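You operate a simulated robot arm through the tools that you are given. There is no shell and no other tool. Be economical: measure what you need, move in short steps, check, and stop when the job is done.

You are at the controls of a simulated two-armed robot. One attempt, no reset.

Task
Take the clear jug and leave it on the grid board. Put the orange labelled pot from the white counter on the open shelf under the counter and the white labelled pot on the grid board. Put the seed packet labelled "zinnia" from the steel table on top of the orange sprinkler and the seed packet marked "basil" on the narrow bench. Put the pink begonia marked "33" from the steel table on the black saucer and the pink begonia marked "37" on the green saucer. Pull the left green door open. The order is free. Set down upright: clear jug, labelled pot.

The check looks at the end state, three seconds after you hand in, the way a careful person would. Anything else that was tipped, shoved, dropped, spilled or broken makes it a failure.

Robot
Two 7-joint arms with two-finger parallel grippers on one trunk, on a base that drives. Base frame: it is fixed to the floor where the robot stands at the start and does not move with it; the origin is under the middle of the robot, x ahead of it, y to its left, z up. Readings come in m, degrees, newtons and seconds.
The left shoulder is at the start at [-0.082, 0.119, 0.851], the right one opposite. With the tool pointing down near the work surface each hand reaches from about 0.16 to 0.58 m from the robot's upright axis, wherever it stands, measured 20 degrees to its own side. Places, roughly: black saucer (12x12x3 cm) [-0.9, -1.4, 0.8]; clear jug (12x8x10 cm) [0.5, -0.1, 0.9]; green saucer (12x11x3 cm) [-1, -1.8, 0.8]; grid board [-1.3, 0.3, 0.8]; labelled pot [0.5, 0, 1]; left green door [2.4, -3.9, 0.4]; narrow bench [2.5, 0.5, 0.7]; open shelf under the counter [0.6, 0.2, 0.2]; orange sprinkler [-0.75, -1.75, 0.75]; pink begonia [-1, -1.75, 0.75]; seed packet [-1.25, -2, 0.75]. Payload 3.43 kg a hand.
The TCP of each hand is the grasp point between the finger pads, 0.03 m short of the fingertips. In the tool frame z runs along the fingers and y along their closing line. Largest opening 0.094 m; finger width 0.028, thickness 0.01; the body of the gripper, 0.05 by 0.096 m, starts 0.055 m behind the TCP.
Orientation is that of the tool frame in the base frame, as a unit quaternion [x, y, z, w]. With the fingers straight down and closing along the base's y, the tool's x points along the base's -x, its y along +y and its z along -z.

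Tools
- The arms move only by the tool jog_arm. It takes "left_steps", "right_steps" or both (then of equal length, played together; a hand with none holds still); each is a list of rows, each an object (a shift or turn left out is 0, a gripper value left out holds the last) with "delta_pos": the shift along the base's x, y, z in units of 150 mm (1.0 is 150 mm), a list of three; "rotation": the turn, a rotation vector about the base's x, y, z in units of 180 degrees (1.0 is 180 degrees), a list of three; "fingers": the finger opening in m, from 0 to 0.094. In form: [{"delta_pos": [x, y, z], "rotation": [rx, ry, rz], "fingers": fingers}, ...]. A call has 1 to 10 rows; each row is the pose to reach, as a shift and turn from the pose commanded when the call began. A call with a number of a shift or a turn outside -1 to 1 is refused whole. A row lasts 0.2 s, in which the tool goes at most 0.05 m and 8.6 degrees; a call with a longer step from one row to the next is refused whole, and so is a gripper value outside its range. A pose out of reach is approached as far as the arm can. The call stops where the force on the tool passes 40 N (or 10 N more than at its start, if that is more) or the arm is blocked; 0.2 s more then pass. The fingers move at their own pace (about 0.153 m/s each) and stop on an object; they squeeze with about 34 N. The grip force told is the motor's: it shows also when the fingers shut on nothing. Time passes only in rows, and 0.2 s behind the last, so rows that repeat a pose let the fingers close. It gives the time, the measured TCP pose, the force on the tool (base axes), the opening and the grip force at its end, in the units of the frame above (readings bear some noise), with the torque about the TCP (base axes, N m) and any sound that the robot's microphone picked up, and new pictures: "pictures" is both (left out), scene, wrist or none (wrist: the cameras of the hands that moved).
- Cameras (640 x 400 px; columns grow to the right, rows downward): "scene" is now at [0.0316, 0.0046, 1.5539]; the picture's right is [0.09, -1.00, 0.00], its down [-0.80, -0.08, -0.60] and it looks along [0.60, 0.06, -0.80] (base axes); focal length 280 px, centre (320, 200). "left" rides on the left gripper at [0.076, -0.014, -0.103] in its tool frame; the picture's right is [0.18, 0.98, 0.00], its down [-0.75, 0.14, -0.64] and it looks along [-0.63, 0.12, 0.77] (tool axes); focal length 243 px, centre (320, 200). "right" rides on the right gripper at [0.076, 0.014, -0.102] in its tool frame; the picture's right is [-0.18, 0.98, 0.00], its down [-0.75, -0.14, -0.64] and it looks along [-0.63, -0.12, 0.77] (tool axes); focal length 243 px, centre (320, 200). There is no depth. A picture from a camera that has moved, and an enlarged one, comes with that camera's place and axes in the base frame and with its lens.
- move_column(by): slides the trunk up (or, below 0, down) by that many m; the arms and the scene camera ride with it, the base frame stays. It gives what a move gives, with no picture.
- base_move(legs): drives the robot by 1 to 6 legs, each [ahead, left, turn to the left] in m, m and degrees, along the robot's own axes; the way and the turn of a leg run together, so that a leg with both is an arc; at most 1.5 m and 180 degrees a leg. The arms and the cameras ride along, it lands a little off, and it stops where it bumps. It gives what a move gives, and a new picture of the scene camera.
- turn_head(pan, tilt): turns the head with the scene camera to pan (to the left, within 143 degrees either way) and tilt (down, from -29 to 69), counted from straight ahead of the robot. It gives what a move gives, and a new picture of the scene camera.
- close_up(camera, box): a new picture of the part [left, top, right, bottom] of that camera's present view, enlarged. No time passes.
- job_done(): hands the job in; it is judged then, once.

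Go step by step. Nothing tells you exact positions but the pictures and the camera data: compare them with the known pose of the tool, close in by small moves and look again before you grip or let go. The budget is 217 turns and 260 pictures, counting those below and the enlarged ones. Unless the task says otherwise, let go and move clear before handing in.

The tools are called as a command line: name --argument value ..., lists and objects as JSON in quotes. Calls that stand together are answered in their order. jog_arm: Moves the arms, as the interface text tells. Its arguments: {"type":"object","properties":{"left_steps":{"type":"array","items":{"type":"object","properties":{"delta_pos":{"type":"array","items":{"type":"number"}},"rotation":{"type":"array","items":{"type":"number"}},"fingers":{"type":"number"}}}},"right_steps":{"type":"array","items":{"type":"object","properties":{"delta_pos":{"type":"array","items":{"type":"number"}},"rotation":{"type":"array","items":{"type":"number"}},"fingers":{"type":"number"}}}},"pictures":{"type":"string","enum":["both","scene","wrist","none"]}},"required":[]} The other tools are called the same way: move_column (by) slides the trunk up or down; base_move (legs) drives the base; turn_head (pan, tilt) turns the head that bears the scene camera; close_up (camera, box) takes an enlarged picture of a part of a camera's view; job_done () hands the job in.

At the start:

```text
time: 0.0
left_ee_pos: [0.2838, 0.0841, 1.1721]
left_tool_rot: [-0.001, 1.0, 0.0, -0.001]
left_wrist_force: [0.5, -0.7, 0.1]
left_moment: [0.01, 0.0, 0.0]
left_opening: 0.0938
left_gripper_force: 0.1
right_ee_pos: [0.2532, -0.1547, 1.1101]
right_tool_rot: [-0.001, 1.0, 0.0, 0.0]
right_wrist_force: [-0.3, -0.7, -0.2]
right_moment: [0.0, -0.01, 0.02]
right_opening: 0.0939
right_gripper_force: 0.0
trunk travel left (down, up): [-0.275, 0.06]
robot x, y, heading: [0.0007, -0.0005, 0.1]
head pan, tilt: [5.4, 53.2]
```

scene: 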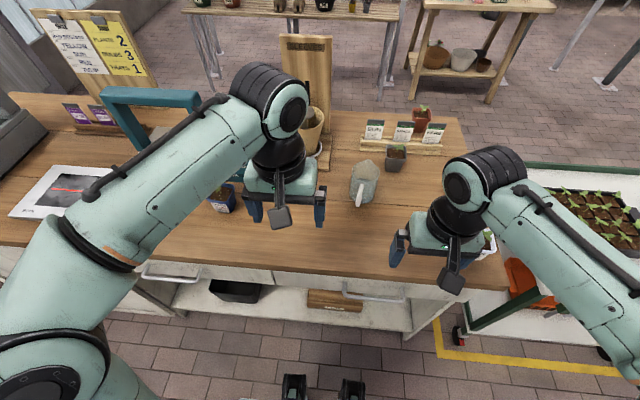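
right: 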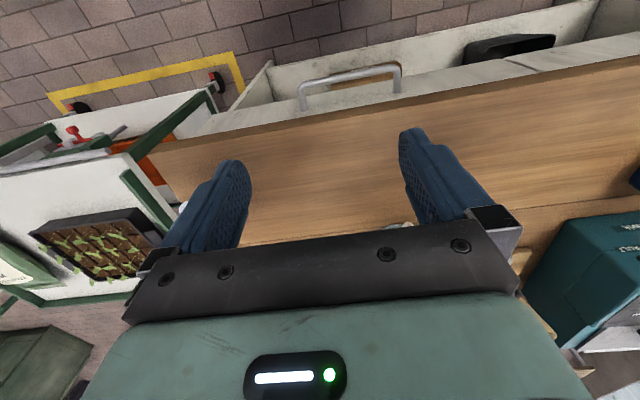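
left: 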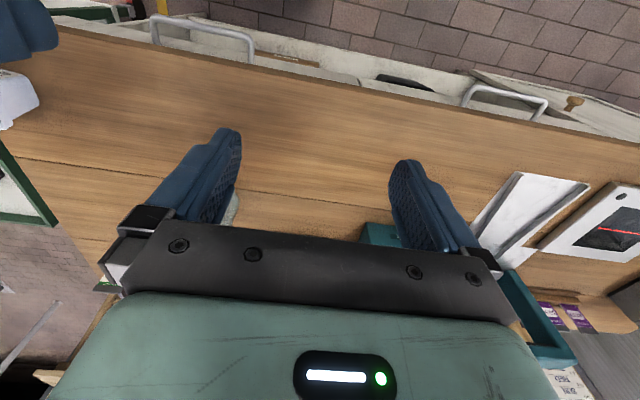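

I see the white counter ahead with a jug in the middle and pots behind the left arm. I'll move the arms aside a bit and survey the counter.

close_up --camera "scene" --box '[180, 60, 480, 260]'

turn_head --pan 0 --tilt 30

turn_head --pan 120 --tilt 30

turn_head --pan -130 --tilt 25

```text
2.00 times, centred on (330, 160) of scene
camera zoom: at [0.0316, 0.0046, 1.5539], right [0.09, -1.0, 0.0], down [-0.8, -0.08, -0.6], along [0.6, 0.06, -0.8], focal length 559 px, centre (300, 280)
```

zoom: 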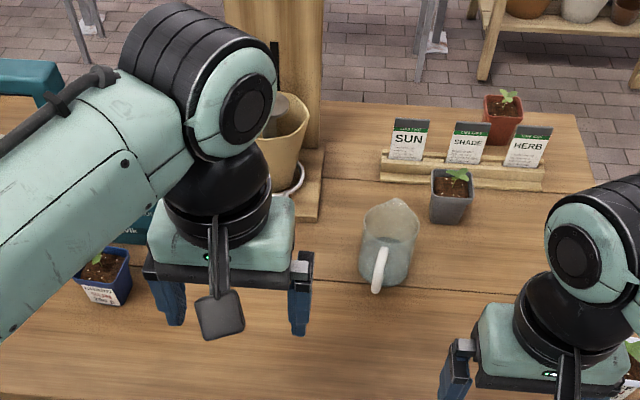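

```text
time: 0.9
left_ee_pos: [0.2851, 0.0838, 1.1736]
left_tool_rot: [0.0, 1.0, 0.0, 0.0]
left_wrist_force: [0.6, 0.1, 0.8]
left_moment: [0.0, 0.0, 0.03]
left_opening: 0.0939
left_gripper_force: 0.0
right_ee_pos: [0.2532, -0.1552, 1.1097]
right_tool_rot: [-0.001, 1.0, 0.001, 0.001]
right_wrist_force: [0.2, -0.5, -0.1]
right_moment: [-0.02, 0.01, -0.01]
right_opening: 0.0938
right_gripper_force: 0.1
trunk travel left (down, up): [-0.275, 0.06]
robot x, y, heading: [0.0016, 0.0008, -0.1]
head pan, tilt: [0.0, 30.0]
camera scene: at [0.0484, -0.0024, 1.5876], right [0.0, -1.0, 0.0], down [-0.5, 0.0, -0.87], along [0.87, 0.0, -0.5], focal length 280 px, centre (320, 200)
```

scene: 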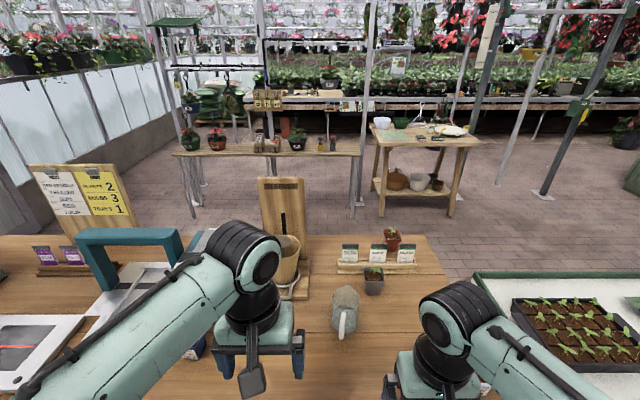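

```text
time: 2.9
left_ee_pos: [0.2857, 0.0841, 1.1726]
left_tool_rot: [0.001, 1.0, 0.001, 0.0]
left_wrist_force: [-0.7, -1.0, 0.0]
left_moment: [-0.02, 0.01, 0.03]
left_opening: 0.094
left_gripper_force: 0.0
right_ee_pos: [0.2524, -0.1539, 1.1098]
right_tool_rot: [-0.001, 1.0, -0.001, 0.0]
right_wrist_force: [0.2, 0.0, 0.6]
right_moment: [0.01, 0.01, 0.01]
right_opening: 0.0941
right_gripper_force: 0.0
trunk travel left (down, up): [-0.275, 0.06]
robot x, y, heading: [-0.0022, 0.0029, 0.2]
head pan, tilt: [120.0, 30.0]
camera scene: at [-0.0872, 0.076, 1.5876], right [0.87, 0.5, 0.0], down [0.25, -0.43, -0.87], along [-0.43, 0.75, -0.5], focal length 280 px, centre (320, 200)
```

scene: 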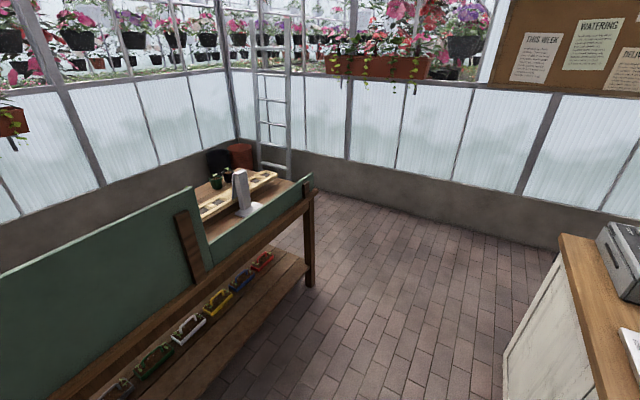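

```text
time: 6.4
left_ee_pos: [0.2854, 0.0833, 1.1732]
left_tool_rot: [0.0, 1.0, 0.0, 0.0]
left_wrist_force: [-0.1, -0.3, -0.7]
left_moment: [-0.03, 0.01, 0.02]
left_opening: 0.0938
left_gripper_force: 0.0
right_ee_pos: [0.2534, -0.1549, 1.1101]
right_tool_rot: [0.0, 1.0, 0.0, 0.0]
right_wrist_force: [0.5, -0.2, 0.0]
right_moment: [0.01, -0.01, 0.02]
right_opening: 0.094
right_gripper_force: 0.1
trunk travel left (down, up): [-0.275, 0.06]
robot x, y, heading: [-0.001, -0.001, 0.1]
head pan, tilt: [-130.0, 25.0]
camera scene: at [-0.1012, -0.073, 1.5956], right [-0.77, 0.64, 0.0], down [0.27, 0.32, -0.91], along [-0.58, -0.69, -0.42], focal length 280 px, centre (320, 200)
```

scene: 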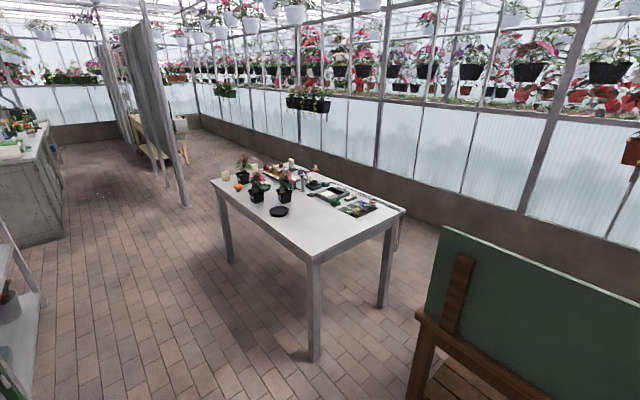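

The potting bench with the grid board is behind, the steel table is behind-right. I'll look further at those.

turn_head --pan 143 --tilt 35

turn_head --pan -60 --tilt 20

```text
time: 10.2
left_ee_pos: [0.2845, 0.0845, 1.1732]
left_tool_rot: [0.0, 1.0, 0.0, 0.0]
left_wrist_force: [-0.9, -0.5, 0.1]
left_moment: [0.0, 0.01, -0.02]
left_opening: 0.0941
left_gripper_force: 0.1
right_ee_pos: [0.2553, -0.1553, 1.1102]
right_tool_rot: [0.0, 1.0, 0.0, 0.0]
right_wrist_force: [0.5, 0.2, -0.2]
right_moment: [0.01, 0.06, 0.02]
right_opening: 0.094
right_gripper_force: 0.1
trunk travel left (down, up): [-0.275, 0.06]
robot x, y, heading: [0.0029, 0.0012, -0.1]
head pan, tilt: [143.0, 35.0]
camera scene: at [-0.1123, 0.0506, 1.5798], right [0.6, 0.8, 0.0], down [0.46, -0.35, -0.82], along [-0.65, 0.49, -0.57], focal length 280 px, centre (320, 200)
```

scene: 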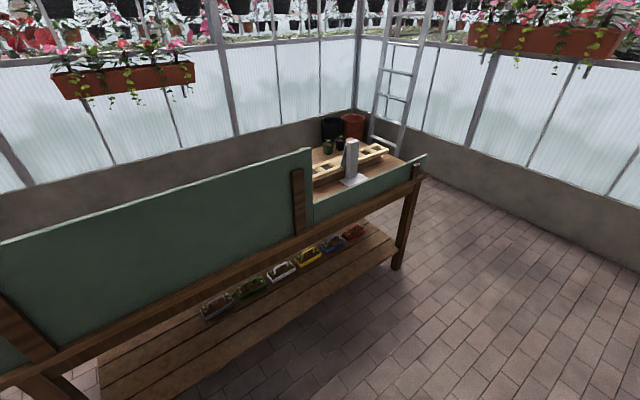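

```text
time: 13.1
left_ee_pos: [0.2855, 0.0829, 1.1738]
left_tool_rot: [0.0, 1.0, -0.001, 0.0]
left_wrist_force: [-0.2, -0.3, 0.0]
left_moment: [-0.02, 0.01, -0.01]
left_opening: 0.0938
left_gripper_force: 0.0
right_ee_pos: [0.2541, -0.1548, 1.1097]
right_tool_rot: [-0.001, 1.0, -0.001, 0.0]
right_wrist_force: [0.4, -0.4, -0.1]
right_moment: [0.0, -0.01, 0.0]
right_opening: 0.0937
right_gripper_force: 0.0
trunk travel left (down, up): [-0.275, 0.06]
robot x, y, heading: [-0.0009, 0.0009, 0.2]
head pan, tilt: [-60.0, 20.0]
camera scene: at [0.0046, -0.083, 1.6037], right [-0.87, -0.5, 0.0], down [-0.17, 0.3, -0.94], along [0.47, -0.81, -0.34], focal length 280 px, centre (320, 200)
```

scene: 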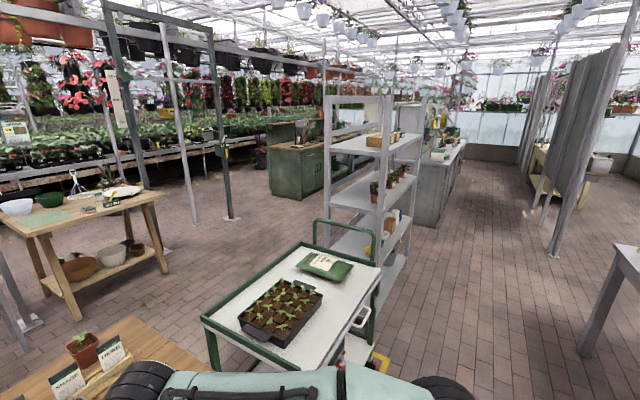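

I need an unobstructed view of the counter. Swing both hands outward and look down.

jog_arm --left_steps '[{"delta_pos": [-0.1, 0.3, 0]}, {"delta_pos": [-0.2, 0.6, 0]}, {"delta_pos": [-0.3, 0.9, 0]}, {"delta_pos": [-0.6, 0.95, 0]}]' --right_steps '[{"delta_pos": [-0.1, -0.3, 0]}, {"delta_pos": [-0.2, -0.6, 0]}, {"delta_pos": [-0.3, -0.9, 0]}, {"delta_pos": [-0.6, -0.95, 0]}]' --pictures "none"

turn_head --pan 0 --tilt 45

```text
time: 14.1
left_ee_pos: [0.1899, 0.226, 1.1734]
left_tool_rot: [0.001, 1.0, -0.001, 0.001]
left_wrist_force: [-0.6, -0.8, 0.5]
left_moment: [0.01, -0.05, 0.02]
left_opening: 0.0939
left_gripper_force: 0.1
right_ee_pos: [0.1598, -0.2982, 1.1101]
right_tool_rot: [0.001, 1.0, 0.0, 0.002]
right_wrist_force: [-0.7, -0.5, 0.1]
right_moment: [-0.01, -0.05, 0.01]
right_opening: 0.094
right_gripper_force: 0.1
trunk travel left (down, up): [-0.275, 0.06]
robot x, y, heading: [-0.002, 0.0033, -0.0]
head pan, tilt: [-60.0, 20.0]
```

```text
time: 15.4
left_ee_pos: [0.1957, 0.2254, 1.1732]
left_tool_rot: [0.0, 1.0, 0.0, 0.0]
left_wrist_force: [0.0, -0.8, 0.9]
left_moment: [-0.03, 0.0, 0.01]
left_opening: 0.0942
left_gripper_force: 0.1
right_ee_pos: [0.1623, -0.2986, 1.1107]
right_tool_rot: [0.0, 1.0, 0.0, 0.0]
right_wrist_force: [-0.2, -0.3, -0.5]
right_moment: [0.02, 0.02, -0.01]
right_opening: 0.0941
right_gripper_force: 0.0
trunk travel left (down, up): [-0.275, 0.06]
robot x, y, heading: [-0.0051, -0.0003, 0.2]
head pan, tilt: [0.0, 45.0]
camera scene: at [0.0393, -0.0025, 1.565], right [0.0, -1.0, 0.0], down [-0.71, 0.0, -0.71], along [0.71, 0.0, -0.71], focal length 280 px, centre (320, 200)
```

scene: 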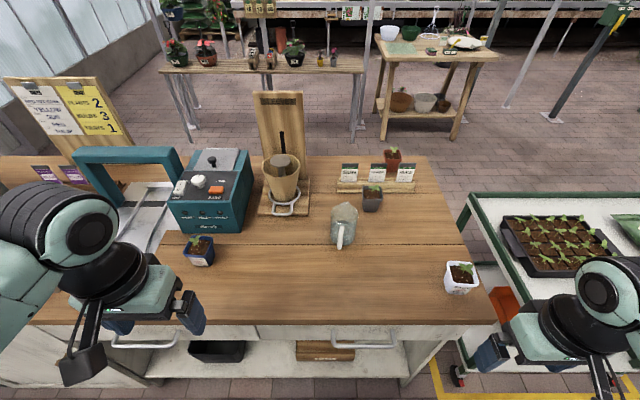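

close_up --camera "scene" --box '[320, 130, 500, 310]'

close_up --camera "scene" --box '[140, 320, 440, 400]'

```text
2.22 times, centred on (410, 220) of scene
camera zoom: at [0.0393, -0.0025, 1.565], right [0.0, -1.0, 0.0], down [-0.71, 0.0, -0.71], along [0.71, 0.0, -0.71], focal length 621 px, centre (120, 156)
```

zoom: 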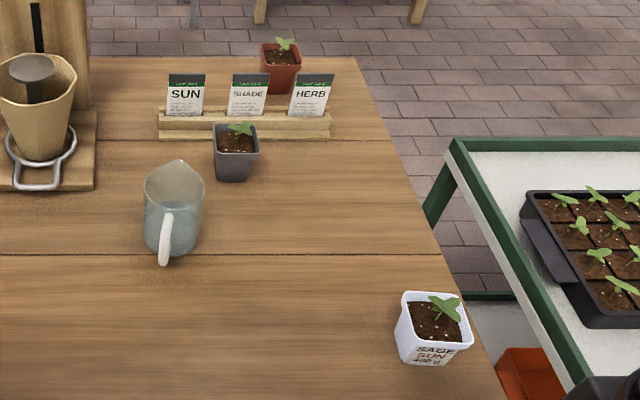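

```text
2.13 times, centred on (290, 360) of scene
camera zoom: at [0.0393, -0.0025, 1.565], right [0.0, -1.0, 0.0], down [-0.71, 0.0, -0.71], along [0.71, 0.0, -0.71], focal length 596 px, centre (384, -141)
```

zoom: 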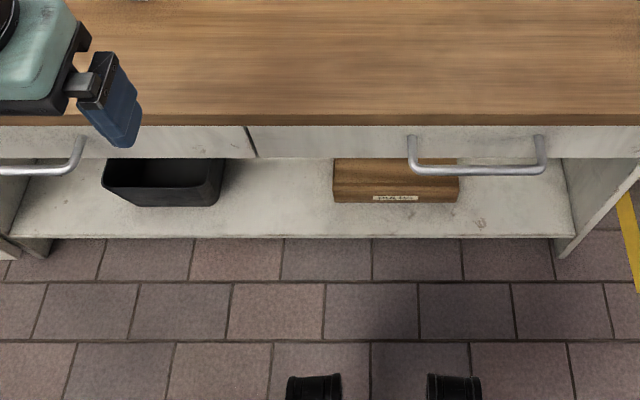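

White pot ("sage") is on the front right, jug in the middle, the orange pot at the back. I'll shift the base right a little so both the jug and white pot are in reach, then look through the wrist cameras.

base_move --legs '[[0.03, -0.16, 0]]'

jog_arm --left_steps '[{"delta_pos": [0.25, -0.2, 0]}, {"delta_pos": [0.5, -0.4, 0]}, {"delta_pos": [0.75, -0.6, 0]}, {"delta_pos": [1, -0.7, 0]}]' --right_steps '[{"delta_pos": [0.25, 0.1, 0]}, {"delta_pos": [0.5, 0.2, 0]}, {"delta_pos": [0.75, 0.4, 0]}, {"delta_pos": [1, 0.5, 0]}]'

```text
time: 17.5
left_ee_pos: [0.2235, 0.0648, 1.1727]
left_tool_rot: [-0.001, 1.0, 0.0, 0.0]
left_wrist_force: [0.8, 0.1, 0.4]
left_moment: [0.02, 0.01, -0.01]
left_opening: 0.0943
left_gripper_force: 0.0
right_ee_pos: [0.1937, -0.4593, 1.1109]
right_tool_rot: [0.0, 1.0, 0.0, 0.0]
right_wrist_force: [0.4, 0.4, 0.1]
right_moment: [0.0, 0.0, 0.0]
right_opening: 0.0939
right_gripper_force: 0.1
trunk travel left (down, up): [-0.275, 0.06]
robot x, y, heading: [0.0305, -0.1583, -0.2]
head pan, tilt: [0.0, 45.0]
camera scene: at [0.0694, -0.1627, 1.565], right [0.0, -1.0, 0.0], down [-0.71, 0.0, -0.71], along [0.71, 0.0, -0.71], focal length 280 px, centre (320, 200)
```

scene: 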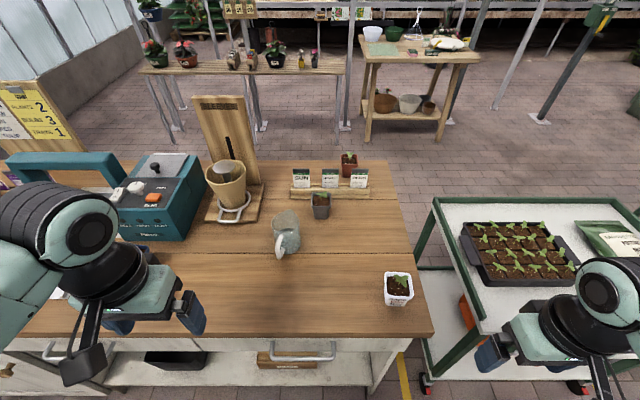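

```text
time: 18.5
left_ee_pos: [0.377, -0.0375, 1.1719]
left_tool_rot: [-0.001, 1.0, 0.0, -0.001]
left_wrist_force: [-0.5, -0.4, -0.3]
left_moment: [0.0, 0.01, -0.01]
left_opening: 0.0941
left_gripper_force: 0.0
right_ee_pos: [0.347, -0.3836, 1.1096]
right_tool_rot: [0.0, 1.0, 0.001, -0.001]
right_wrist_force: [0.1, -0.2, 0.2]
right_moment: [-0.01, 0.05, -0.02]
right_opening: 0.0941
right_gripper_force: 0.1
trunk travel left (down, up): [-0.275, 0.06]
robot x, y, heading: [0.0276, -0.1568, -0.4]
head pan, tilt: [0.0, 45.0]
camera scene: at [0.0721, -0.1629, 1.565], right [0.0, -1.0, 0.0], down [-0.71, 0.0, -0.71], along [0.71, 0.0, -0.71], focal length 280 px, centre (320, 200)
camera right: at [0.2697, -0.3686, 1.211], right [0.18, 0.98, 0.0], down [0.75, -0.14, 0.64], along [0.63, -0.12, -0.77], focal length 243 px, centre (320, 200)
camera left: at [0.3015, -0.0523, 1.2737], right [-0.18, 0.98, 0.0], down [0.75, 0.14, 0.64], along [0.63, 0.12, -0.77], focal length 243 px, centre (320, 200)
```

scene: 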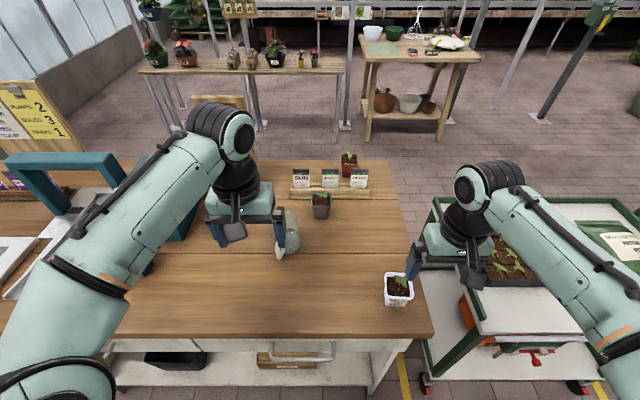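
right: 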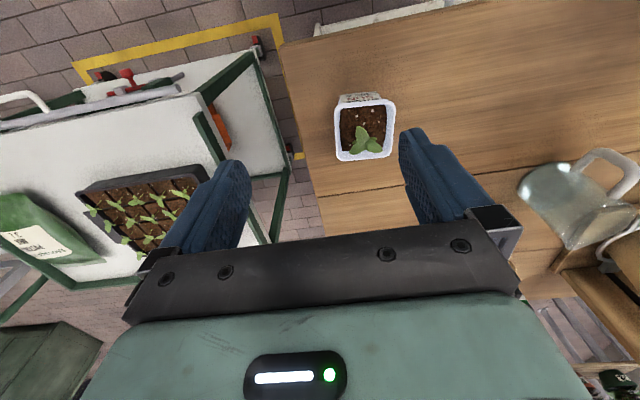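
left: 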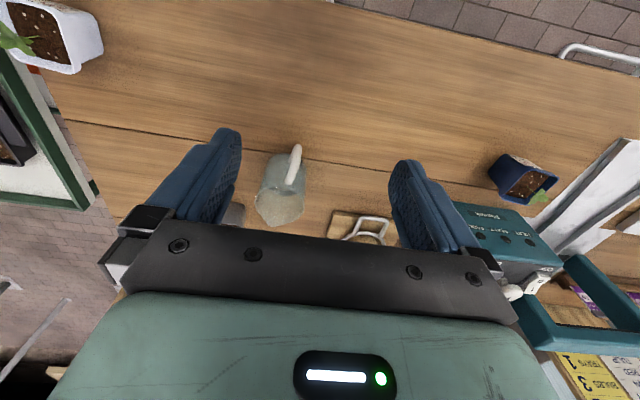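

close_up --camera "right" --box '[310, 75, 430, 175]'

close_up --camera "left" --box '[220, 130, 400, 250]'

```text
4.00 times, centred on (370, 125) of right
camera zoom: at [0.2697, -0.3686, 1.211], right [0.18, 0.98, 0.0], down [0.75, -0.14, 0.64], along [0.63, -0.12, -0.77], focal length 970 px, centre (120, 500)
```

zoom: 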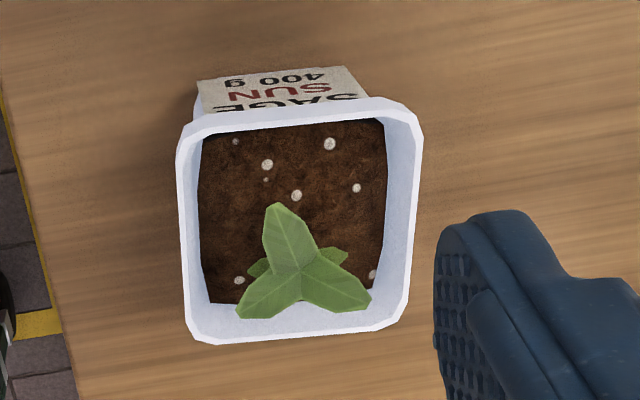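

```text
3.33 times, centred on (310, 190) of left
camera zoom: at [0.3015, -0.0523, 1.2737], right [-0.18, 0.98, 0.0], down [0.75, 0.14, 0.64], along [0.63, 0.12, -0.77], focal length 809 px, centre (353, 233)
```

zoom: 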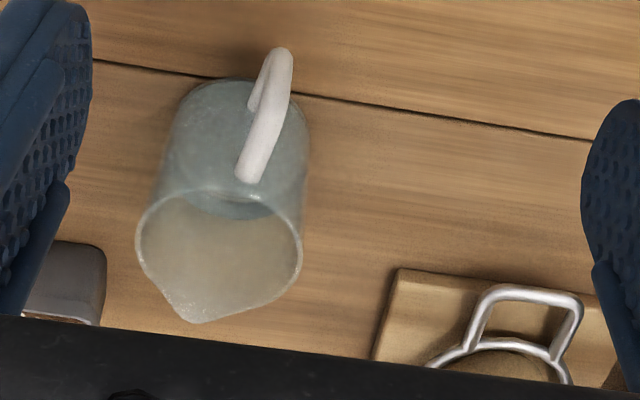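

Triangulated: white pot rim centre about (0.39, -0.343, 0.965), yaw −5°; jug about (0.545, -0.067), rim near 1.0. Moving above both to check.

jog_arm --left_steps '[{"delta_pos": [0.25, -0.05, 0], "rotation": [0, 0, -0.03]}, {"delta_pos": [0.5, -0.1, 0], "rotation": [0, 0, -0.06]}, {"delta_pos": [0.75, -0.2, 0], "rotation": [0, 0, -0.06]}, {"delta_pos": [1, -0.2, 0], "rotation": [0, 0, -0.06]}, {"delta_pos": [1, -0.2, -0.25], "rotation": [0, 0, -0.06]}, {"delta_pos": [1, -0.2, -0.35], "rotation": [0, 0, -0.06]}]' --right_steps '[{"delta_pos": [0.15, 0.14, 0], "rotation": [0, 0, -0.03]}, {"delta_pos": [0.287, 0.27, 0], "rotation": [0, 0, -0.03]}, {"delta_pos": [0.287, 0.27, -0.2], "rotation": [0, 0, -0.03]}, {"delta_pos": [0.287, 0.27, -0.4], "rotation": [0, 0, -0.03]}, {"delta_pos": [0.287, 0.27, -0.45], "rotation": [0, 0, -0.03]}, {"delta_pos": [0.287, 0.27, -0.45], "rotation": [0, 0, -0.03]}]' --pictures "both"

```text
time: 19.9
left_ee_pos: [0.4916, -0.06, 1.123]
left_tool_rot: [0.095, 0.996, -0.001, 0.001]
left_wrist_force: [-0.1, 0.1, 1.2]
left_moment: [-0.01, -0.03, -0.01]
left_opening: 0.0941
left_gripper_force: 0.1
left hand out of reach, approached as far as the arm can: row 3, 4, 5, 6
right_ee_pos: [0.3858, -0.3436, 1.0415]
right_tool_rot: [0.047, 0.999, 0.001, 0.0]
right_wrist_force: [-0.6, 0.2, 0.1]
right_moment: [0.02, -0.01, 0.01]
right_opening: 0.0939
right_gripper_force: 0.0
trunk travel left (down, up): [-0.275, 0.06]
robot x, y, heading: [0.0283, -0.1595, -0.0]
head pan, tilt: [0.0, 45.0]
camera scene: at [0.0679, -0.1621, 1.565], right [0.0, -1.0, 0.0], down [-0.71, 0.0, -0.71], along [0.71, 0.0, -0.71], focal length 280 px, centre (320, 200)
camera right: at [0.3107, -0.3206, 1.1441], right [0.28, 0.96, 0.0], down [0.74, -0.21, 0.64], along [0.62, -0.18, -0.77], focal length 243 px, centre (320, 200)
camera left: at [0.4137, -0.0595, 1.2248], right [0.0, 1.0, 0.0], down [0.77, 0.0, 0.64], along [0.64, 0.0, -0.77], focal length 243 px, centre (320, 200)
```

scene: 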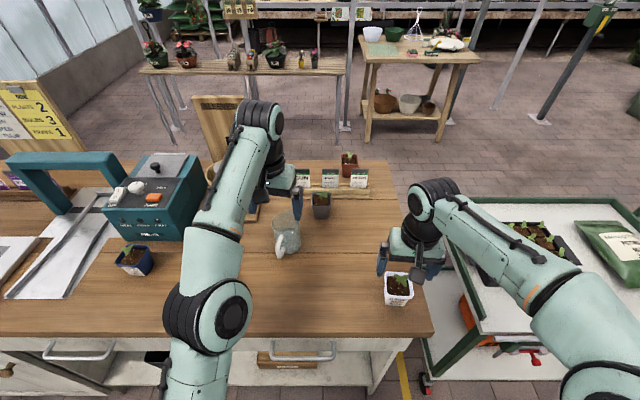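
right: 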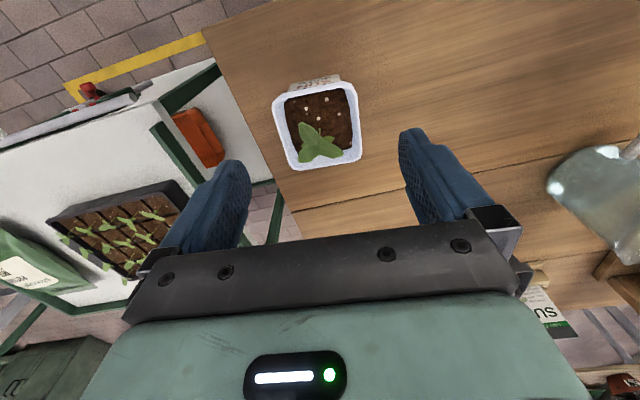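
left: 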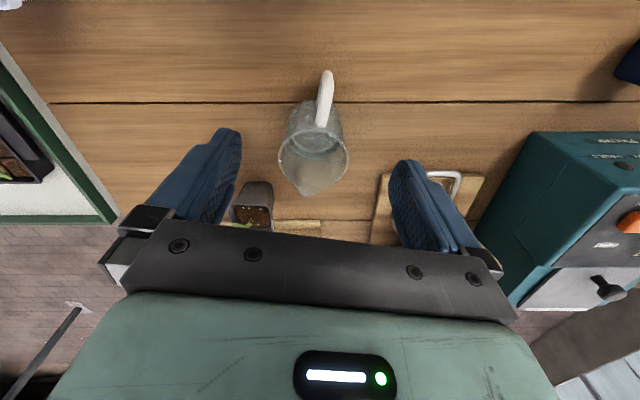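

Alignment is confirmed. Raise the trunk for reach first (hands ride up), then descend on the pot.

move_column --by 0.06

jog_arm --left_steps '[{"delta_pos": [0.1, -0.03, -0.2]}, {"delta_pos": [0.2, -0.03, -0.4]}, {"delta_pos": [0.3, -0.03, -0.5]}, {"delta_pos": [0.35, -0.03, -0.65]}, {"delta_pos": [0.35, -0.03, -0.65]}, {"delta_pos": [0.35, -0.03, -0.65]}]' --right_steps '[{"delta_pos": [0.0, 0, -0.25]}, {"delta_pos": [0.0, 0, -0.5]}, {"delta_pos": [0, 0, -0.75]}, {"delta_pos": [0, 0, -0.9]}, {"delta_pos": [0, 0, -1.0]}, {"delta_pos": [0, 0, -1.0]}]' --pictures "both"

```text
time: 20.9
left_ee_pos: [0.492, -0.0622, 1.181]
left_tool_rot: [0.094, 0.996, 0.0, 0.0]
left_wrist_force: [-0.6, 0.6, 0.3]
left_moment: [0.03, 0.0, 0.01]
left_opening: 0.0941
left_gripper_force: 0.0
right_ee_pos: [0.3858, -0.3415, 1.1021]
right_tool_rot: [0.047, 0.999, 0.001, 0.001]
right_wrist_force: [-0.2, -0.4, 0.0]
right_moment: [-0.01, -0.01, 0.0]
right_opening: 0.0941
right_gripper_force: 0.0
trunk travel left (down, up): [-0.335, 0.0]
robot x, y, heading: [0.0263, -0.1619, -0.2]
head pan, tilt: [0.0, 45.0]
```

```text
time: 22.3
left_ee_pos: [0.5443, -0.0661, 1.0845]
left_tool_rot: [0.094, 0.996, 0.0, 0.0]
left_wrist_force: [0.0, 0.3, 0.5]
left_moment: [-0.01, 0.02, 0.03]
left_opening: 0.0941
left_gripper_force: 0.0
right_ee_pos: [0.3871, -0.3427, 0.9511]
right_tool_rot: [0.046, 0.999, 0.0, -0.001]
right_wrist_force: [-1.0, 0.2, 0.2]
right_moment: [0.01, -0.02, 0.0]
right_opening: 0.0939
right_gripper_force: 0.0
trunk travel left (down, up): [-0.335, 0.0]
robot x, y, heading: [0.0275, -0.1592, -0.0]
head pan, tilt: [0.0, 45.0]
camera scene: at [0.0686, -0.1625, 1.6282], right [0.0, -1.0, 0.0], down [-0.71, 0.0, -0.71], along [0.71, 0.0, -0.71], focal length 280 px, centre (320, 200)
camera right: at [0.3122, -0.3209, 1.0537], right [0.27, 0.96, 0.0], down [0.74, -0.21, 0.64], along [0.62, -0.18, -0.77], focal length 243 px, centre (320, 200)
camera left: at [0.4676, -0.0655, 1.1857], right [0.0, 1.0, 0.0], down [0.77, 0.0, 0.64], along [0.64, 0.0, -0.77], focal length 243 px, centre (320, 200)
```

scene: 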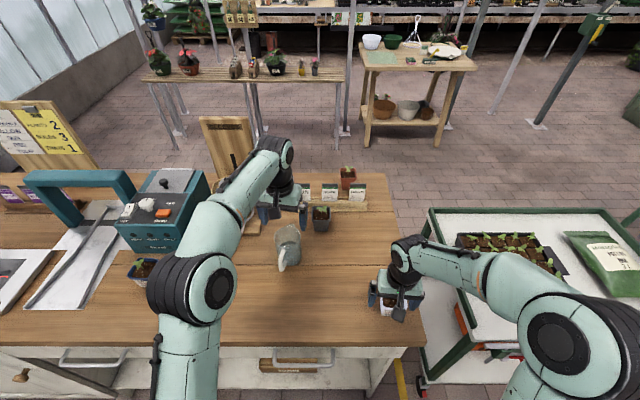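
right: 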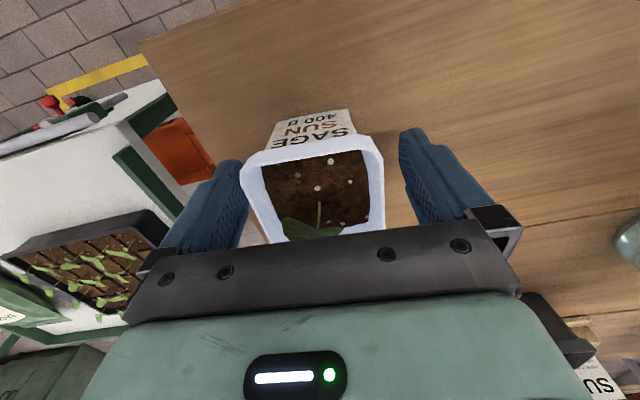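
left: 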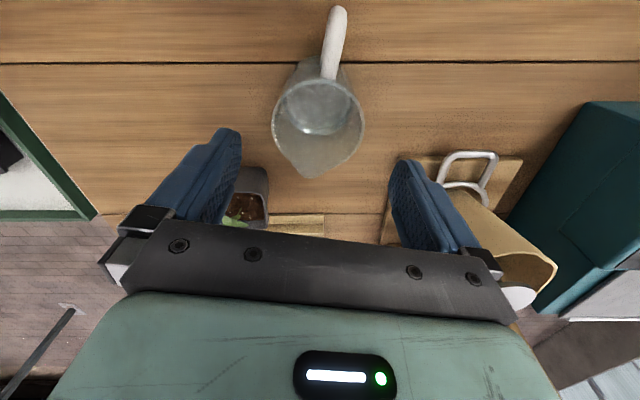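

Pot is between the right fingers; jug is centred under the left hand. Close right, descend left.

jog_arm --left_steps '[{"delta_pos": [-0.02, -0.01, -0.2]}, {"delta_pos": [-0.02, -0.01, -0.4]}, {"delta_pos": [-0.02, -0.01, -0.6]}, {"delta_pos": [-0.02, -0.01, -0.73]}, {"delta_pos": [-0.02, -0.01, -0.73]}, {"delta_pos": [-0.02, -0.01, -0.73]}]' --right_steps '[{"fingers": 0.07}, {"fingers": 0.06}, {"fingers": 0.03}, {"fingers": 0.03}, {"fingers": 0.03}, {"fingers": 0.03}]' --pictures "wrist"

```text
time: 23.7
left_ee_pos: [0.5416, -0.0672, 0.9733]
left_tool_rot: [0.094, 0.996, 0.001, 0.0]
left_wrist_force: [0.1, -0.2, 0.8]
left_moment: [0.01, -0.03, 0.02]
left_opening: 0.0941
left_gripper_force: 0.3
right_ee_pos: [0.3869, -0.3417, 0.953]
right_tool_rot: [0.047, 0.999, 0.0, 0.001]
right_wrist_force: [0.0, -1.2, 0.0]
right_moment: [0.01, -0.04, 0.01]
right_opening: 0.066
right_gripper_force: 33.9
trunk travel left (down, up): [-0.335, 0.0]
robot x, y, heading: [0.0299, -0.159, -0.1]
head pan, tilt: [0.0, 45.0]
camera right: at [0.3122, -0.3209, 1.0539], right [0.28, 0.96, 0.0], down [0.74, -0.21, 0.64], along [0.62, -0.18, -0.77], focal length 243 px, centre (320, 200)
camera left: at [0.4649, -0.0672, 1.0765], right [0.0, 1.0, 0.0], down [0.77, 0.0, 0.64], along [0.64, 0.0, -0.77], focal length 243 px, centre (320, 200)
```

right: 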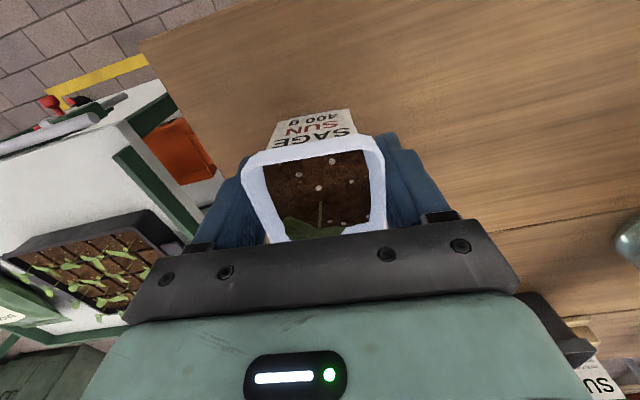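
left: 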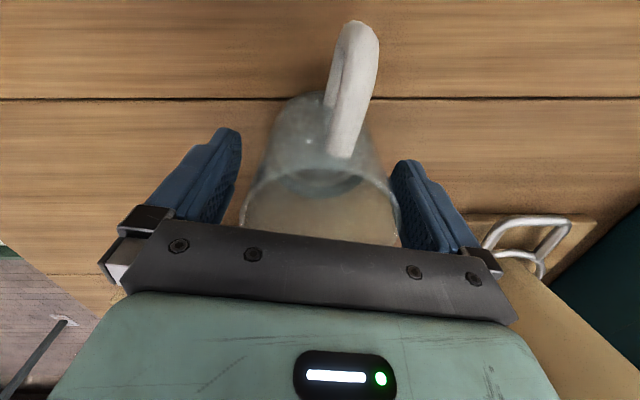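

Pot gripped; the jug sits between the left fingers. Close left.

jog_arm --left_steps '[{"fingers": 0.085}, {"fingers": 0.08}, {"fingers": 0.07}, {"fingers": 0.06}, {"fingers": 0.05}, {"fingers": 0.05}]' --pictures "none"

jog_arm --left_steps '[{"delta_pos": [0, 0, 0.15]}, {"delta_pos": [0, 0, 0.3]}, {"delta_pos": [0, 0, 0.5]}, {"delta_pos": [0, 0, 0.5]}]' --right_steps '[{"delta_pos": [0, 0, 0.15]}, {"delta_pos": [0, 0, 0.3]}, {"delta_pos": [0, 0, 0.5]}, {"delta_pos": [0, 0, 0.7]}]'

```text
time: 25.1
left_ee_pos: [0.5415, -0.0658, 0.9753]
left_tool_rot: [0.094, 0.996, 0.0, 0.0]
left_wrist_force: [1.4, 2.0, 1.6]
left_moment: [0.29, -0.03, -0.04]
left_opening: 0.078
left_gripper_force: 33.7
right_ee_pos: [0.3881, -0.3427, 0.951]
right_tool_rot: [0.047, 0.999, 0.0, 0.0]
right_wrist_force: [0.3, 0.3, 0.1]
right_moment: [-0.01, 0.03, 0.01]
right_opening: 0.0661
right_gripper_force: 34.1
trunk travel left (down, up): [-0.335, 0.0]
robot x, y, heading: [0.031, -0.1599, -0.0]
head pan, tilt: [0.0, 45.0]
```

```text
time: 26.1
left_ee_pos: [0.5421, -0.0679, 1.0506]
left_tool_rot: [0.094, 0.996, -0.001, -0.001]
left_wrist_force: [-0.1, 0.2, -4.2]
left_moment: [0.01, 0.02, -0.03]
left_opening: 0.078
left_gripper_force: 34.0
right_ee_pos: [0.3853, -0.3414, 1.0579]
right_tool_rot: [0.046, 0.999, 0.001, 0.0]
right_wrist_force: [0.0, 0.0, -3.7]
right_moment: [0.0, -0.01, -0.03]
right_opening: 0.066
right_gripper_force: 34.4
trunk travel left (down, up): [-0.335, 0.0]
robot x, y, heading: [0.0276, -0.1621, 0.2]
head pan, tilt: [0.0, 45.0]
camera scene: at [0.0689, -0.1624, 1.6282], right [0.0, -1.0, 0.0], down [-0.71, 0.0, -0.71], along [0.71, 0.0, -0.71], focal length 280 px, centre (320, 200)
camera right: at [0.3122, -0.3199, 1.1599], right [0.27, 0.96, 0.0], down [0.74, -0.21, 0.64], along [0.62, -0.18, -0.77], focal length 243 px, centre (320, 200)
camera left: at [0.4649, -0.0671, 1.1522], right [0.0, 1.0, 0.0], down [0.77, 0.0, 0.64], along [0.64, 0.0, -0.77], focal length 243 px, centre (320, 200)
```

scene: 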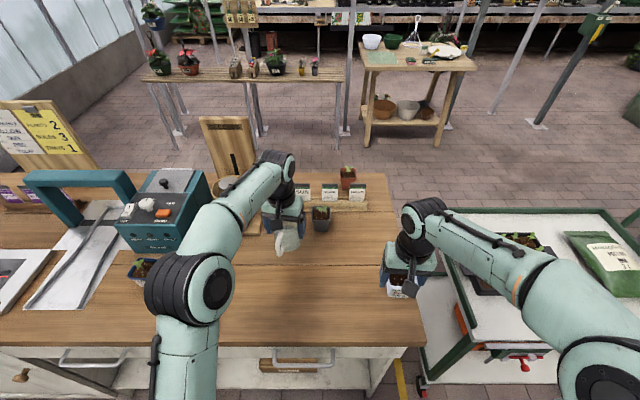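
right: 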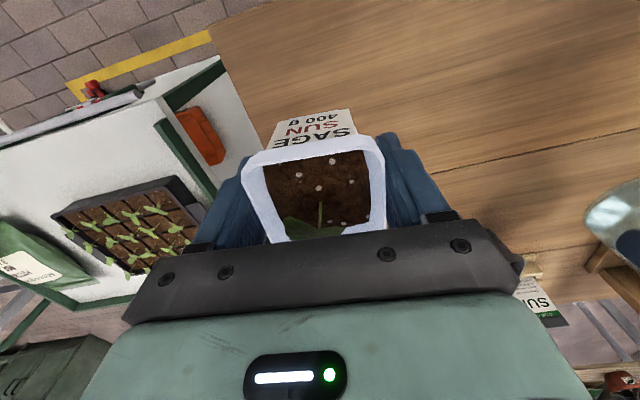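
left: 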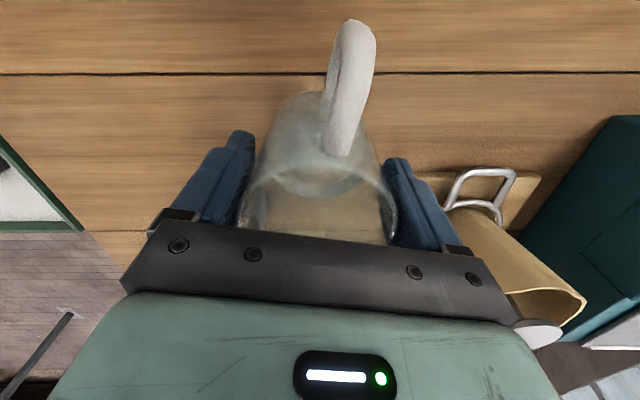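

Both are lifted. Retract the hands to a safe carry pose.

jog_arm --left_steps '[{"delta_pos": [-0.2, 0, 0.15]}, {"delta_pos": [-0.4, 0, 0.3]}, {"delta_pos": [-0.6, 0.1, 0.4]}, {"delta_pos": [-0.8, 0.2, 0.5]}, {"delta_pos": [-1.0, 0.3, 0.6]}]' --right_steps '[{"delta_pos": [-0.2, 0, 0.1]}, {"delta_pos": [-0.4, 0, 0.2]}, {"delta_pos": [-0.5, 0, 0.3]}, {"delta_pos": [-0.6, 0, 0.4]}, {"delta_pos": [-0.8, 0, 0.5]}]' --pictures "none"

jog_arm --left_steps '[{"delta_pos": [-0.2, 0.1, 0.0]}, {"delta_pos": [-0.4, 0.2, 0.0]}, {"delta_pos": [-0.6, 0.3, 0.0]}, {"delta_pos": [-0.8, 0.4, 0.0]}]' --pictures "none"

base_move --legs '[[-0.12, 0.16, 0], [-0.1, 0.0, 0]]'

turn_head --pan 143 --tilt 40

turn_head --pan -143 --tilt 35

```text
time: 27.3
left_ee_pos: [0.3892, -0.0224, 1.1413]
left_tool_rot: [0.095, 0.996, 0.0, 0.001]
left_wrist_force: [-0.6, -0.1, -3.4]
left_moment: [-0.01, -0.03, 0.01]
left_opening: 0.078
left_gripper_force: 34.4
right_ee_pos: [0.2642, -0.3413, 1.1324]
right_tool_rot: [0.047, 0.999, 0.0, 0.002]
right_wrist_force: [-0.9, 0.4, -3.4]
right_moment: [0.0, 0.0, 0.01]
right_opening: 0.066
right_gripper_force: 34.2
trunk travel left (down, up): [-0.335, 0.0]
robot x, y, heading: [0.0282, -0.1607, -0.2]
head pan, tilt: [0.0, 45.0]
```

```text
time: 28.3
left_ee_pos: [0.2707, 0.0369, 1.1382]
left_tool_rot: [0.094, 0.996, -0.002, 0.0]
left_wrist_force: [-0.4, 0.2, -4.3]
left_moment: [0.01, -0.03, -0.02]
left_opening: 0.0782
left_gripper_force: 34.4
right_ee_pos: [0.2647, -0.3423, 1.1333]
right_tool_rot: [0.047, 0.999, 0.0, 0.0]
right_wrist_force: [0.2, -0.5, -4.2]
right_moment: [0.01, -0.02, 0.0]
right_opening: 0.0662
right_gripper_force: 34.1
trunk travel left (down, up): [-0.335, 0.0]
robot x, y, heading: [0.0302, -0.1613, -0.2]
head pan, tilt: [0.0, 45.0]
```

```text
time: 31.1
left_ee_pos: [0.0519, 0.1981, 1.1401]
left_tool_rot: [0.093, 0.996, 0.0, 0.0]
left_wrist_force: [0.2, -0.7, -3.1]
left_moment: [0.01, 0.03, 0.03]
left_opening: 0.078
left_gripper_force: 34.2
right_ee_pos: [0.0489, -0.1809, 1.1318]
right_tool_rot: [0.047, 0.999, 0.0, 0.001]
right_wrist_force: [-0.3, -0.3, -3.3]
right_moment: [0.0, -0.01, -0.01]
right_opening: 0.066
right_gripper_force: 33.9
trunk travel left (down, up): [-0.335, 0.0]
robot x, y, heading: [-0.1915, 0.0017, 0.3]
head pan, tilt: [0.0, 45.0]
camera scene: at [-0.1503, -0.0025, 1.6285], right [0.0, -1.0, 0.0], down [-0.71, 0.0, -0.71], along [0.71, 0.0, -0.71], focal length 280 px, centre (320, 200)
```

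scene: 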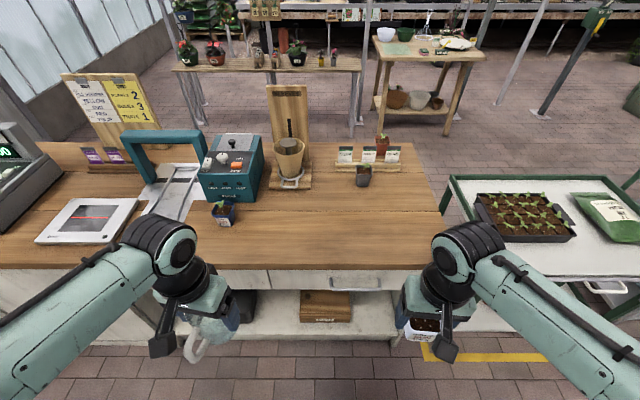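

```text
time: 33.3
left_ee_pos: [0.0515, 0.1962, 1.1393]
left_tool_rot: [0.094, 0.996, 0.0, 0.0]
left_wrist_force: [0.3, -0.7, -3.6]
left_moment: [-0.01, 0.01, 0.0]
left_opening: 0.0777
left_gripper_force: 34.4
right_ee_pos: [0.0471, -0.1814, 1.1316]
right_tool_rot: [0.046, 0.999, 0.0, 0.0]
right_wrist_force: [0.1, -0.6, -3.8]
right_moment: [0.05, -0.02, -0.06]
right_opening: 0.0661
right_gripper_force: 34.6
trunk travel left (down, up): [-0.335, 0.0]
robot x, y, heading: [-0.1918, 0.0028, -0.2]
head pan, tilt: [143.0, 40.0]
camera scene: at [-0.3003, 0.0484, 1.6355], right [0.6, 0.8, 0.0], down [0.51, -0.39, -0.77], along [-0.61, 0.46, -0.64], focal length 280 px, centre (320, 200)
```

scene: 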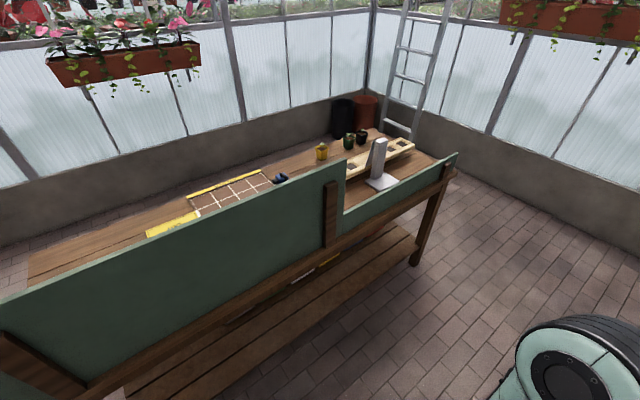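

```text
time: 37.3
left_ee_pos: [0.0526, 0.1975, 1.1392]
left_tool_rot: [0.094, 0.996, 0.0, 0.0]
left_wrist_force: [0.7, 0.2, -3.5]
left_moment: [0.02, 0.01, 0.0]
left_opening: 0.0781
left_gripper_force: 34.1
right_ee_pos: [0.0483, -0.182, 1.1312]
right_tool_rot: [0.047, 0.999, 0.0, 0.0]
right_wrist_force: [0.0, 1.8, -3.6]
right_moment: [0.0, 0.03, 0.02]
right_opening: 0.0661
right_gripper_force: 33.5
trunk travel left (down, up): [-0.335, 0.0]
robot x, y, heading: [-0.1899, -0.0019, -0.0]
head pan, tilt: [-143.0, 35.0]
camera scene: at [-0.3025, -0.0559, 1.6431], right [-0.6, 0.8, 0.0], down [0.46, 0.35, -0.82], along [-0.65, -0.49, -0.57], focal length 280 px, centre (320, 200)
```

scene: 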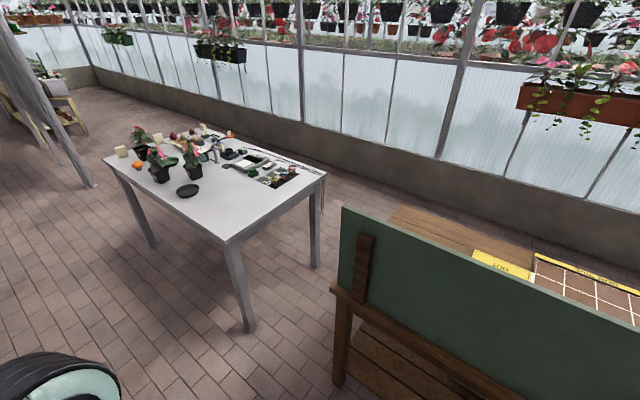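

The grid board lies behind the tall green board; it opens to the aisle by the outer wall. I'll go round the far (left) end, keeping heading.

base_move --legs '[[-0.08, 0, 0], [0, 1.5, 0], [0, 0.3, 0]]'

turn_head --pan 143 --tilt 35

```text
time: 54.1
left_ee_pos: [-0.0098, 1.9974, 1.1377]
left_tool_rot: [0.102, 0.995, 0.0, 0.0]
left_wrist_force: [0.7, 0.2, -3.8]
left_moment: [0.01, -0.02, -0.03]
left_opening: 0.0783
left_gripper_force: 34.2
right_ee_pos: [-0.0211, 1.6194, 1.1322]
right_tool_rot: [0.054, 0.999, 0.0, 0.0]
right_wrist_force: [0.6, -0.1, -4.4]
right_moment: [0.01, 0.02, 0.0]
right_opening: 0.0661
right_gripper_force: 34.1
trunk travel left (down, up): [-0.335, 0.0]
robot x, y, heading: [-0.2525, 1.8025, -0.8]
head pan, tilt: [-143.0, 35.0]
camera scene: at [-0.3687, 1.7501, 1.643], right [-0.59, 0.81, 0.0], down [0.46, 0.34, -0.82], along [-0.66, -0.48, -0.57], focal length 280 px, centre (320, 200)
```

scene: 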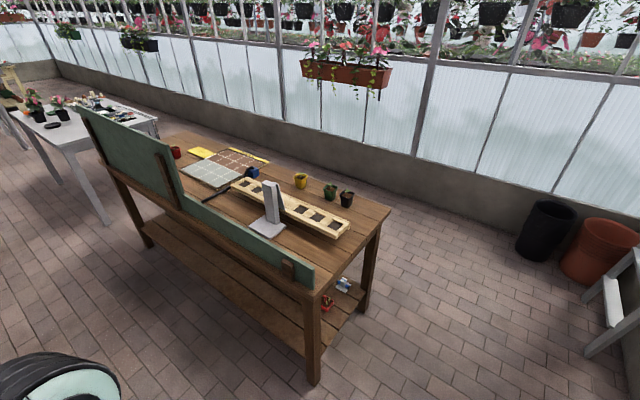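

```text
time: 58.0
left_ee_pos: [-0.0103, 1.9973, 1.1381]
left_tool_rot: [0.102, 0.995, 0.0, 0.0]
left_wrist_force: [-0.2, -0.3, -3.3]
left_moment: [-0.03, 0.01, 0.01]
left_opening: 0.0781
left_gripper_force: 34.2
right_ee_pos: [-0.0206, 1.6176, 1.1331]
right_tool_rot: [0.054, 0.999, 0.001, 0.0]
right_wrist_force: [0.5, 0.3, -4.3]
right_moment: [0.0, 0.01, 0.02]
right_opening: 0.0661
right_gripper_force: 34.3
trunk travel left (down, up): [-0.335, 0.0]
robot x, y, heading: [-0.255, 1.8044, -0.8]
head pan, tilt: [143.0, 35.0]
camera scene: at [-0.3672, 1.8561, 1.6431], right [0.61, 0.79, 0.0], down [0.45, -0.35, -0.82], along [-0.65, 0.5, -0.57], focal length 280 px, centre (320, 200)
```

scene: 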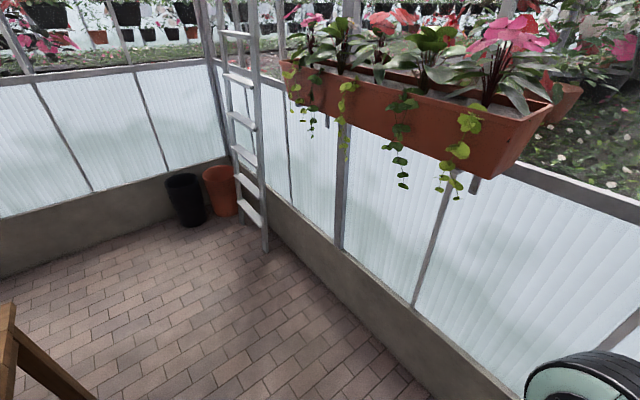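

The route round the end is clear (bins and ladder are in the far corner). Drive behind the bench.

base_move --legs '[[-1.5, 0.04, 0.8], [-0.25, 0, 0], [0, -1.45, 0]]'

turn_head --pan 0 --tilt 50

```text
refused: leg 1 is longer than a leg can be; nothing moved
```

```text
time: 60.2
left_ee_pos: [-0.0101, 1.9976, 1.1384]
left_tool_rot: [0.101, 0.995, 0.0, 0.0]
left_wrist_force: [0.3, 0.1, -4.3]
left_moment: [-0.04, 0.02, -0.01]
left_opening: 0.078
left_gripper_force: 33.6
right_ee_pos: [-0.0214, 1.6181, 1.132]
right_tool_rot: [0.054, 0.999, 0.0, 0.0]
right_wrist_force: [-0.6, -0.6, -3.8]
right_moment: [0.01, 0.01, -0.03]
right_opening: 0.0661
right_gripper_force: 34.3
trunk travel left (down, up): [-0.335, 0.0]
robot x, y, heading: [-0.2568, 1.801, -1.1]
head pan, tilt: [0.0, 50.0]
camera scene: at [-0.2206, 1.801, 1.6213], right [-0.01, -1.0, 0.0], down [-0.77, 0.01, -0.64], along [0.64, -0.01, -0.77], focal length 280 px, centre (320, 200)
```

scene: 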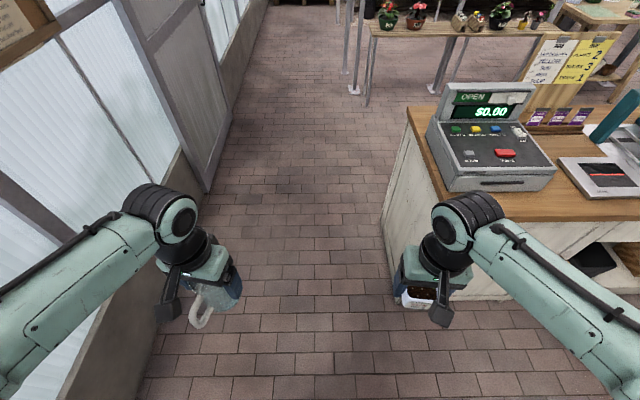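

base_move --legs '[[-1.4, 0.04, 0.9], [-0.35, 0, 0], [0, -1.45, 0]]'

```text
time: 81.6
left_ee_pos: [-1.7648, 0.5969, 1.1397]
left_tool_rot: [0.096, 0.995, 0.0, -0.001]
left_wrist_force: [0.2, 0.7, -3.8]
left_moment: [0.02, 0.04, -0.02]
left_opening: 0.0781
left_gripper_force: 34.2
right_ee_pos: [-1.7725, 0.2179, 1.1328]
right_tool_rot: [0.049, 0.999, 0.0, 0.0]
right_wrist_force: [0.2, 0.1, -3.3]
right_moment: [0.01, 0.04, 0.01]
right_opening: 0.0661
right_gripper_force: 34.4
trunk travel left (down, up): [-0.335, 0.0]
robot x, y, heading: [-2.0088, 0.4029, -0.1]
head pan, tilt: [0.0, 50.0]
camera scene: at [-1.9738, 0.3985, 1.6213], right [0.0, -1.0, 0.0], down [-0.77, 0.0, -0.64], along [0.64, 0.0, -0.77], focal length 280 px, centre (320, 200)
```

scene: 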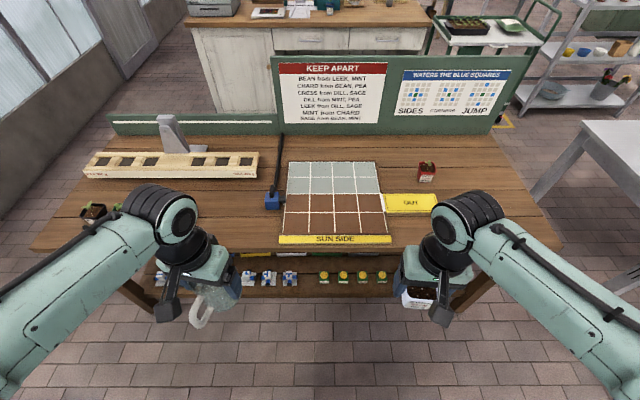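

close_up --camera "scene" --box '[240, 130, 460, 260]'

```text
2.91 times, centred on (350, 195) of scene
camera zoom: at [-1.9738, 0.3985, 1.6213], right [0.0, -1.0, 0.0], down [-0.77, 0.0, -0.64], along [0.64, 0.0, -0.77], focal length 813 px, centre (233, 214)
```

zoom: 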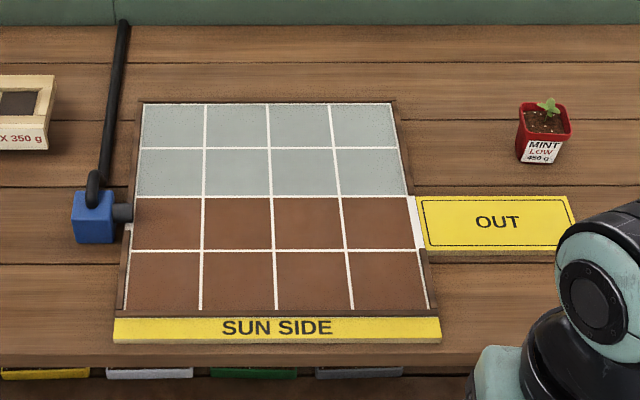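

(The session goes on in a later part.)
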